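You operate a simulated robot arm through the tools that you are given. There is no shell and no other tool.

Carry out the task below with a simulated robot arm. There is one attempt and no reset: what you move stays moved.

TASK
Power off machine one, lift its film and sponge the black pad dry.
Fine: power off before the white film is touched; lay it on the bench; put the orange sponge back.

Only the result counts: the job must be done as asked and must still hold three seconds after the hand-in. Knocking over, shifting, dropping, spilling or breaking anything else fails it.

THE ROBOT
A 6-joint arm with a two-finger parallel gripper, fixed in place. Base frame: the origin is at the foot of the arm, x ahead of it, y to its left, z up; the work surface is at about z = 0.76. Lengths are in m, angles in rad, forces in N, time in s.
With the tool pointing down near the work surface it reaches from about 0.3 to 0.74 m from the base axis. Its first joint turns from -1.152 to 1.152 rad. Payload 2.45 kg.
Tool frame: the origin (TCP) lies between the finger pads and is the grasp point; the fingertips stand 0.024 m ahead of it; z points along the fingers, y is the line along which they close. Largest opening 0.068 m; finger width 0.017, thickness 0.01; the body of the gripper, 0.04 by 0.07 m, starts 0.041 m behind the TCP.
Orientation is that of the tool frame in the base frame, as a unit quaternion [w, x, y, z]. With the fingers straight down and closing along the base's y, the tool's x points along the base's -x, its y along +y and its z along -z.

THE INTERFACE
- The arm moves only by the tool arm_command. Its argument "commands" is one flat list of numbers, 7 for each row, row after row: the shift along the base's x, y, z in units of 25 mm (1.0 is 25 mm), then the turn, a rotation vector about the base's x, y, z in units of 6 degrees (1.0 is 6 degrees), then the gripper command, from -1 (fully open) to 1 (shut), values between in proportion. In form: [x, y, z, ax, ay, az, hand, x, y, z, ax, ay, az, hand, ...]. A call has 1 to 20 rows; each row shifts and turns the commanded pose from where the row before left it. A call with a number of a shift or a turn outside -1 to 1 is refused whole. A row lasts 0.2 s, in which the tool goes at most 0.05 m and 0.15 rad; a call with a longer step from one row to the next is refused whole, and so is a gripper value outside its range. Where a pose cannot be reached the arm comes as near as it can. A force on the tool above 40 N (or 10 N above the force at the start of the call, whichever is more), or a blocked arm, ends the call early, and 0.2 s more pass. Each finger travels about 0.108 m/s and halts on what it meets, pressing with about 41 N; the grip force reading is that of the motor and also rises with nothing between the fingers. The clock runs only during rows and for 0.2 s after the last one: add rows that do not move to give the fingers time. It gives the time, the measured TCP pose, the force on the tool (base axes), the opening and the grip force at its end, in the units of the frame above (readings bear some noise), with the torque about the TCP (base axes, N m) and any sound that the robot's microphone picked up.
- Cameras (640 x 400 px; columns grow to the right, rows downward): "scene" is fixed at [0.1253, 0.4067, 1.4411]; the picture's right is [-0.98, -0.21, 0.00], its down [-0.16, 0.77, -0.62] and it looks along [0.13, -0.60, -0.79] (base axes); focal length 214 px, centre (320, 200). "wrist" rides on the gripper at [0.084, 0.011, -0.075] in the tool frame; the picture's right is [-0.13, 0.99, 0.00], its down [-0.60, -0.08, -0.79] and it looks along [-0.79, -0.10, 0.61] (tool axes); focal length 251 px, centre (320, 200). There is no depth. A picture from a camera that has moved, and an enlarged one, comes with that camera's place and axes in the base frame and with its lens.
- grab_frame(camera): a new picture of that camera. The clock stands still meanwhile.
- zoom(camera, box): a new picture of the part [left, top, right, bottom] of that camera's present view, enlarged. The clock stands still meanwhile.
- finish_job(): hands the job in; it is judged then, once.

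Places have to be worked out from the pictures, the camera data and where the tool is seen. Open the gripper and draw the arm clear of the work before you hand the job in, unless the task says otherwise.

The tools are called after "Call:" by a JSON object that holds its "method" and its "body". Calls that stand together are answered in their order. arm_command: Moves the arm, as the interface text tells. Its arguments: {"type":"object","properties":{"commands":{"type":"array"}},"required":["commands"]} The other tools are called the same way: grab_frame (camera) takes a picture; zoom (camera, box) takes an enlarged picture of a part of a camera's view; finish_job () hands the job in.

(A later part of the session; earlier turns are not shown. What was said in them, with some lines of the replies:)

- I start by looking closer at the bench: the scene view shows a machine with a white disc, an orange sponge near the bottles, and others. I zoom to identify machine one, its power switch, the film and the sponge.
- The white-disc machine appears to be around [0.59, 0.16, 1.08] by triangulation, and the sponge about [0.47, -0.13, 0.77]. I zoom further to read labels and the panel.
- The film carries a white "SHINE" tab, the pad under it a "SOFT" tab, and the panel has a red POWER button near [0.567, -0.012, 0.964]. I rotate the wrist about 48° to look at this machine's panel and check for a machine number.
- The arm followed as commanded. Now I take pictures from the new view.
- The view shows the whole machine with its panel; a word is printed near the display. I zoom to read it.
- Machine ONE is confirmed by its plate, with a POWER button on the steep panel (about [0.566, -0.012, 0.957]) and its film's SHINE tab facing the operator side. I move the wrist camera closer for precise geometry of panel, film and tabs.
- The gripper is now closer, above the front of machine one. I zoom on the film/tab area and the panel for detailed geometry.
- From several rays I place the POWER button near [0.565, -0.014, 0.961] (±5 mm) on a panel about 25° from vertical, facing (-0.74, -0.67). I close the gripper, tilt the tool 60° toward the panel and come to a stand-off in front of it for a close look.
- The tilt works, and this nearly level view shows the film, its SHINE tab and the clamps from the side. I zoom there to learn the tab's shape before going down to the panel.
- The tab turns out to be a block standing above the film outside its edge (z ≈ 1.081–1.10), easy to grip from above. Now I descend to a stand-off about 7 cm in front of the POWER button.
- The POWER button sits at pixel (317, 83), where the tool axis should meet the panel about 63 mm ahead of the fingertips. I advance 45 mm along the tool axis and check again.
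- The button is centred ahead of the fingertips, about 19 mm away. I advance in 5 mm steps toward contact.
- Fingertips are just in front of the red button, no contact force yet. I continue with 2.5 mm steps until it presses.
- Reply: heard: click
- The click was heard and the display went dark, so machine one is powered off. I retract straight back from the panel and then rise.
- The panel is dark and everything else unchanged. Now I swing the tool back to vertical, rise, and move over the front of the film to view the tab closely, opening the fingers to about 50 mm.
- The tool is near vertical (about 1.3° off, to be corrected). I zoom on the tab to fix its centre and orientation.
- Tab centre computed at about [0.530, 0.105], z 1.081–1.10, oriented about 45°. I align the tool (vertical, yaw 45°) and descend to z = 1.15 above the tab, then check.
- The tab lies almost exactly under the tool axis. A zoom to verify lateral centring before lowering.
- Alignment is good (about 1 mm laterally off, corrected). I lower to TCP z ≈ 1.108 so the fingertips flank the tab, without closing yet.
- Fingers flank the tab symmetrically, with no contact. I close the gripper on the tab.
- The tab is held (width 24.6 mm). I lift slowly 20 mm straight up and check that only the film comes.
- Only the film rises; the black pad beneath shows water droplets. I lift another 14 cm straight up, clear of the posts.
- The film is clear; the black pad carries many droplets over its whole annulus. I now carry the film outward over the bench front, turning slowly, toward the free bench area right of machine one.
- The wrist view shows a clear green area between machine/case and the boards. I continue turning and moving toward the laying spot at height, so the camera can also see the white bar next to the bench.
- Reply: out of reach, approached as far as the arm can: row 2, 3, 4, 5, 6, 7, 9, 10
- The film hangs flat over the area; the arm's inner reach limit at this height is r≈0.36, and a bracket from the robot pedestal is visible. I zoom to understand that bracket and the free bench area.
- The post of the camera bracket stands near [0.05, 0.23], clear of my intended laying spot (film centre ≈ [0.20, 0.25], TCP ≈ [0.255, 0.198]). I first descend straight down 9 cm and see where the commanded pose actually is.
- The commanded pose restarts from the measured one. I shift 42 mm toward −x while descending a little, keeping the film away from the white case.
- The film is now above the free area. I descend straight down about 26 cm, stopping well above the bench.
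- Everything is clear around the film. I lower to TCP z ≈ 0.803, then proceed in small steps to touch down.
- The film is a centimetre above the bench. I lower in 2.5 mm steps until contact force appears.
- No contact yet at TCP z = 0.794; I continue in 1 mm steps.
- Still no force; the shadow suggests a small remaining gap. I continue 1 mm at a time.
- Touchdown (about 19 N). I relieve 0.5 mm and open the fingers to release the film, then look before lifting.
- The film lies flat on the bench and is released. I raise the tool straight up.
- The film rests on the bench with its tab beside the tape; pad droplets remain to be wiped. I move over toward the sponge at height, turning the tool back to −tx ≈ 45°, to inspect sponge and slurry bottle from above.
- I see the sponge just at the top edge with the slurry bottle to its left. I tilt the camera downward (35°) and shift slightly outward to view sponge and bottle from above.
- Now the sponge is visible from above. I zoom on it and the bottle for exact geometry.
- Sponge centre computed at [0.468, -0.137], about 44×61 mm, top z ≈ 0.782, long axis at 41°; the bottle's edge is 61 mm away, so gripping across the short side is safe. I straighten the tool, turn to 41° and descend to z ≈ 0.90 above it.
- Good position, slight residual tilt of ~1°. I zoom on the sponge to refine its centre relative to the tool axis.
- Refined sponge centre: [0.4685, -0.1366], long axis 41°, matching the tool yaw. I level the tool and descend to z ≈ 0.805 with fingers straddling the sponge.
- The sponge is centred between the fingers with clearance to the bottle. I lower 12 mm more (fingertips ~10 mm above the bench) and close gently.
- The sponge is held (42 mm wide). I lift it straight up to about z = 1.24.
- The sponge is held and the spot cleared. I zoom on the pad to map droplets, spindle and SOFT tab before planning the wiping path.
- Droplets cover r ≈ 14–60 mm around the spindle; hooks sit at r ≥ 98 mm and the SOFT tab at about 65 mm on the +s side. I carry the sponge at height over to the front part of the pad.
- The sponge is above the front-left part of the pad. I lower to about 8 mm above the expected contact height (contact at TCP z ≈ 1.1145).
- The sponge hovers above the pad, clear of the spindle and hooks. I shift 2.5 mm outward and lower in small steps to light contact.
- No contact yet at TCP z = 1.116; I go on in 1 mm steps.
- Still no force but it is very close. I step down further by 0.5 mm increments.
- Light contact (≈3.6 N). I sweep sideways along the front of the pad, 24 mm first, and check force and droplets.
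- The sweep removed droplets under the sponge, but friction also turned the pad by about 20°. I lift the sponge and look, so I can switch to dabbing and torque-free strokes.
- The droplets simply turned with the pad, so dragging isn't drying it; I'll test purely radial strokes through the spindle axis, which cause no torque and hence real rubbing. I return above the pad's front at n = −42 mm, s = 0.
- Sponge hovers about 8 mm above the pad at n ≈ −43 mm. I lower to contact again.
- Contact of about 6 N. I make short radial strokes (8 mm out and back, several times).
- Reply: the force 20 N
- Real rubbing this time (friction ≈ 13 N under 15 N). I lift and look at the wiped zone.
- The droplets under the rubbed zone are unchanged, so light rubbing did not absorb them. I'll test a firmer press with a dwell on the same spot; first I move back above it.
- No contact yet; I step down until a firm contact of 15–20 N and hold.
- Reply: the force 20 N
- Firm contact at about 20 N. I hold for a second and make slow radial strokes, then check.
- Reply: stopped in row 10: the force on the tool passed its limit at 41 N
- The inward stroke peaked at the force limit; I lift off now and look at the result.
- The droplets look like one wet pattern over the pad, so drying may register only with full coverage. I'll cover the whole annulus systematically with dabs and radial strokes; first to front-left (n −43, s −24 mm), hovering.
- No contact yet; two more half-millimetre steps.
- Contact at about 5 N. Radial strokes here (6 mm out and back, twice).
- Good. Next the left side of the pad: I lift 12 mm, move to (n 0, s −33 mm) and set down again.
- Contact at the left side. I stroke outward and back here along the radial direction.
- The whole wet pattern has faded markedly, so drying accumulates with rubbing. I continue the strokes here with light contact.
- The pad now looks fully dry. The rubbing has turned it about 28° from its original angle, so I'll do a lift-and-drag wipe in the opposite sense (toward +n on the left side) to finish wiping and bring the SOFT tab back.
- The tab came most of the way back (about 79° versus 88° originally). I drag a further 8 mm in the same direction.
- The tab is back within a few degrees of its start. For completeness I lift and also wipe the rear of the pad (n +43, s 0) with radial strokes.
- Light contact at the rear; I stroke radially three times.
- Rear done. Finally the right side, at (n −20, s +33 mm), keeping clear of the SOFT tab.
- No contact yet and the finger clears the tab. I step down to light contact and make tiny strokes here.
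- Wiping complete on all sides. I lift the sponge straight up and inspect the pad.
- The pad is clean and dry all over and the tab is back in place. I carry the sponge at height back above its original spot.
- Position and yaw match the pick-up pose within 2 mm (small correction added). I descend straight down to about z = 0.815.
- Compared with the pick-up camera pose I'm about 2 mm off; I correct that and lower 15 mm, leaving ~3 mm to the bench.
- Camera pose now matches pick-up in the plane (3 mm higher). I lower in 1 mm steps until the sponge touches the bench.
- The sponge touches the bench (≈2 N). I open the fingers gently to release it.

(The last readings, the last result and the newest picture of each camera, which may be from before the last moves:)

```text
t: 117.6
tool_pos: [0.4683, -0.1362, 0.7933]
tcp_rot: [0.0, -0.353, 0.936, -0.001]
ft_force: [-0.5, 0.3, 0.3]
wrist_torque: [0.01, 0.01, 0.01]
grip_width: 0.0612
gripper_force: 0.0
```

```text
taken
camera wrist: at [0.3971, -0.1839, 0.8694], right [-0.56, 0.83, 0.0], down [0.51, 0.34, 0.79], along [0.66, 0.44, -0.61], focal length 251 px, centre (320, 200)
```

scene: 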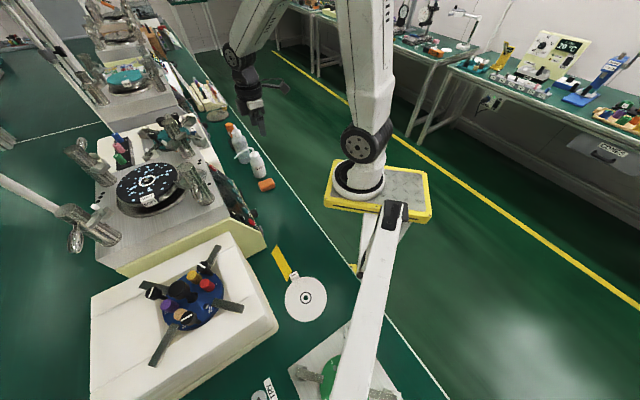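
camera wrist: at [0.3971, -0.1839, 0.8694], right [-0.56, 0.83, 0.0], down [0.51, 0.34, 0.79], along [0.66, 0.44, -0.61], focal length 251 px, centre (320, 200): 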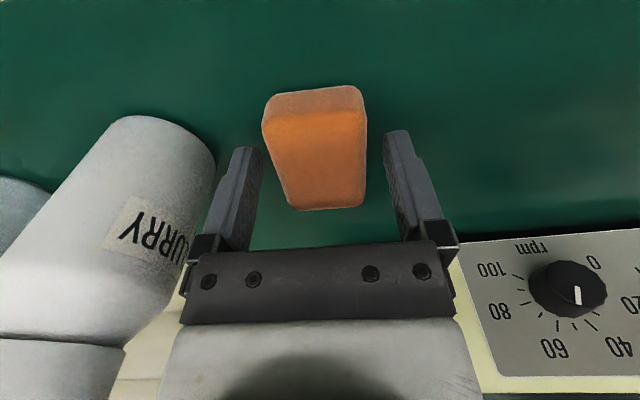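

The sponge is released at its place. I raise the tool straight up, clear of the sponge and bottle.

Call:
{"method": "arm_command", "body": {"commands": [0, 0, 0.3, 0, 0, 0, -0.8, 0, 0, 0.6, 0, 0, 0, -0.8, 0, 0, 0.95, 0, 0, 0, -0.8, 0, 0, 0.95, 0, 0, 0, -0.8, 0, 0, 0.95, 0, 0, 0, -0.8, 0, 0, 0.95, 0, 0, 0, -0.8, 0, 0, 0.95, 0, 0, 0, -0.8, 0, 0, 0.95, 0, 0, 0, -0.8, 0, 0, 0.95, 0, 0, 0, -0.8, 0, 0, 0.95, 0, 0, 0, -0.8, 0, 0, 0.95, 0, 0, 0, -0.8, 0, 0, 0.95, 0, 0, 0, -0.8, 0, 0, 0.95, 0, 0, 0, -0.8, 0, 0, 0.95, 0, 0, 0, -0.8, 0, 0, 0.95, 0, 0, 0, -0.8, 0, 0, 0.95, 0, 0, 0, -0.8, 0, 0, 0.95, 0, 0, 0, -0.8, 0, 0, 0.95, 0, 0, 0, -0.8, -0.5, -0.3, 0.5, 0, 0, 0, -1, 0, 0, 0, 0, 0, 0, -1]}}

Call:
{"method": "grab_frame", "body": {"camera": "scene"}}

Call:
{"method": "zoom", "body": {"camera": "scene", "box": [225, 115, 315, 205]}}

Call:
{"method": "grab_frame", "body": {"camera": "wrist"}}

```text
t: 121.8
tool_pos: [0.4559, -0.1434, 1.2101]
tcp_rot: [0.0, -0.354, 0.935, 0.0]
ft_force: [-0.5, 0.8, -1.0]
wrist_torque: [0.01, 0.03, 0.0]
grip_width: 0.0679
gripper_force: 0.1
```

```text
taken
```

scene: 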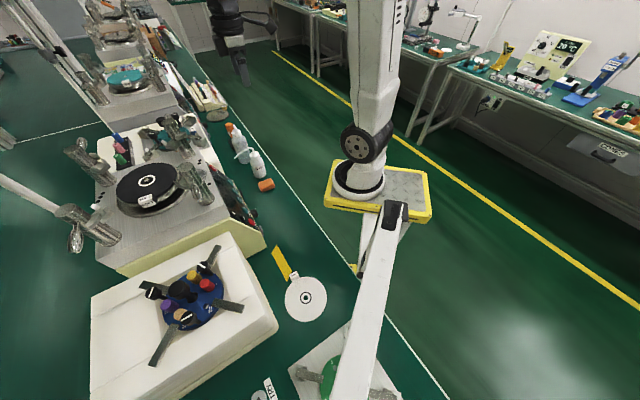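

```text
4.44 times, centred on (270, 160) of scene
camera zoom: at [0.1253, 0.4067, 1.4411], right [-0.98, -0.21, 0.0], down [-0.16, 0.77, -0.62], along [0.13, -0.6, -0.79], focal length 953 px, centre (542, 378)
```

zoom: 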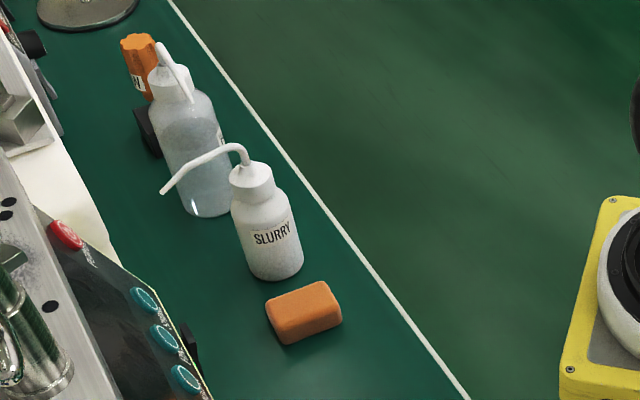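

```text
taken
camera wrist: at [0.3834, -0.1914, 1.2858], right [-0.56, 0.83, 0.0], down [0.51, 0.34, 0.79], along [0.66, 0.44, -0.61], focal length 251 px, centre (320, 200)
```

wrist: 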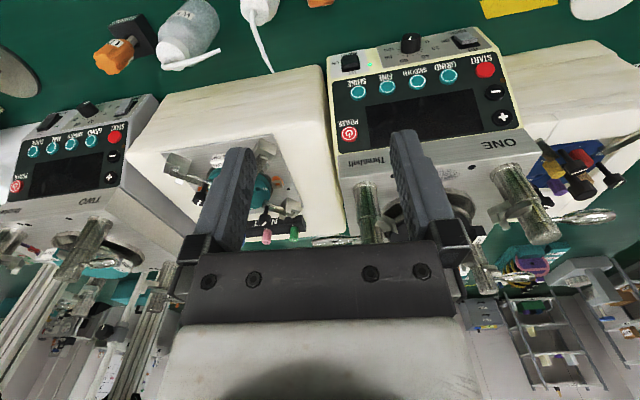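

Sponge is back at its original pixel position, film on the bench, pad black and dry, panel dark. I retreat the arm further up to its start height and take final verification zooms.

Call:
{"method": "arm_command", "body": {"commands": [0, 0, 0.95, 0, 0, 0, -1, 0, 0, 0.95, 0, 0, 0, -1, 0, 0.2, 0.95, 0, 0, 0, -1, 0, 0.2, 0.95, 0, 0, 0, -1, 0, 0.3, 0.95, 0, 0, 0, -1, 0, 0.3, 0.95, 0, 0, 0, -1, 0, 0.3, 0.95, 0, 0, 0, -1, 0, 0.3, 0.95, 0, 0, 0, -1, 0, 0, 0, 0, 0, 0, -1]}}

Call:
{"method": "zoom", "body": {"camera": "scene", "box": [90, 120, 290, 250]}}

Call:
{"method": "zoom", "body": {"camera": "scene", "box": [240, 230, 360, 330]}}

Call:
{"method": "grab_frame", "body": {"camera": "wrist"}}

```text
t: 123.8
tool_pos: [0.4545, -0.1041, 1.3987]
tcp_rot: [0.0, -0.353, 0.936, 0.001]
ft_force: [0.8, 0.6, 0.0]
wrist_torque: [0.0, -0.01, -0.01]
grip_width: 0.068
gripper_force: 0.1
```

```text
3.08 times, centred on (190, 185) of scene
camera zoom: at [0.1253, 0.4067, 1.4411], right [-0.98, -0.21, 0.0], down [-0.16, 0.77, -0.62], along [0.13, -0.6, -0.79], focal length 660 px, centre (720, 246)
```

zoom: 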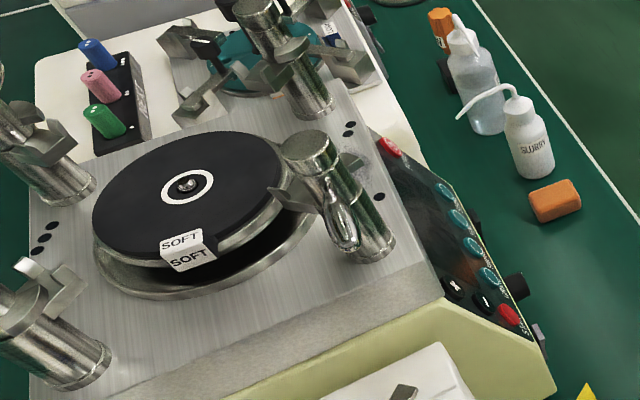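

```text
4.00 times, centred on (300, 280) of scene
camera zoom: at [0.1253, 0.4067, 1.4411], right [-0.98, -0.21, 0.0], down [-0.16, 0.77, -0.62], along [0.13, -0.6, -0.79], focal length 858 px, centre (400, -120)
```

zoom: 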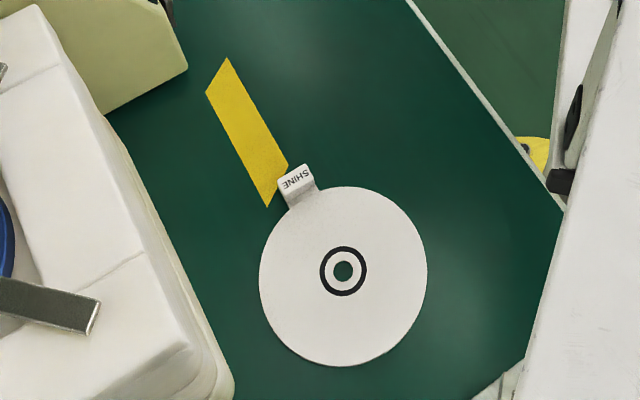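

```text
taken
camera wrist: at [0.384, -0.1513, 1.475], right [-0.56, 0.83, 0.0], down [0.51, 0.34, 0.79], along [0.66, 0.44, -0.61], focal length 251 px, centre (320, 200)
```

wrist: 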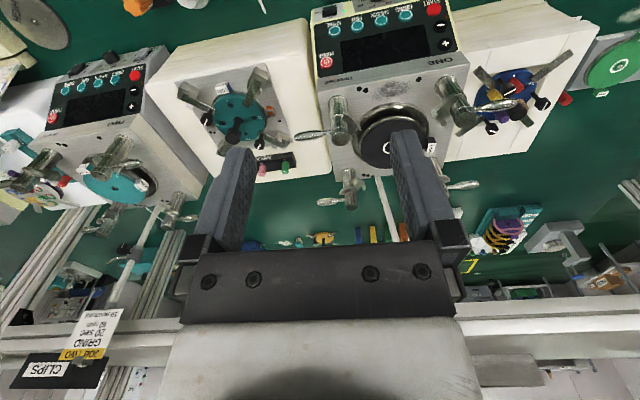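

Everything checks out in the final pictures: machine one's display is dark, the film lies flat on the bench, the pad is dry, and the sponge is back in its place. The gripper is open and the arm is clear, so I hand the job in.

Call:
{"method": "finish_job", "body": {}}

```text
The job is handed in.
```

I've handed the job in. The last pictures show machine one off, its film on the bench and its black pad dry. I don't have the verdict yet.

- **Power:** I pressed POWER on machine one before touching the film. It clicked and the display went dark. The MAINS switch is untouched and its green light is still on.
- **Film:** I lifted the white film by its SHINE tab and laid it flat on the bench, to the right of machine one. The tab sits next to the yellow tape.
- **Pad:** I rubbed the pad with the orange sponge on all sides, and no droplets are visible any more. The rubbing turned the pad about 28°. I dragged it back to within a few degrees of where it started.
- **Sponge:** It is back where it was beside the slurry bottle, to within a few millimetres.

I saw nothing else moved or knocked over. The gripper is open and the arm is drawn up clear of the work.
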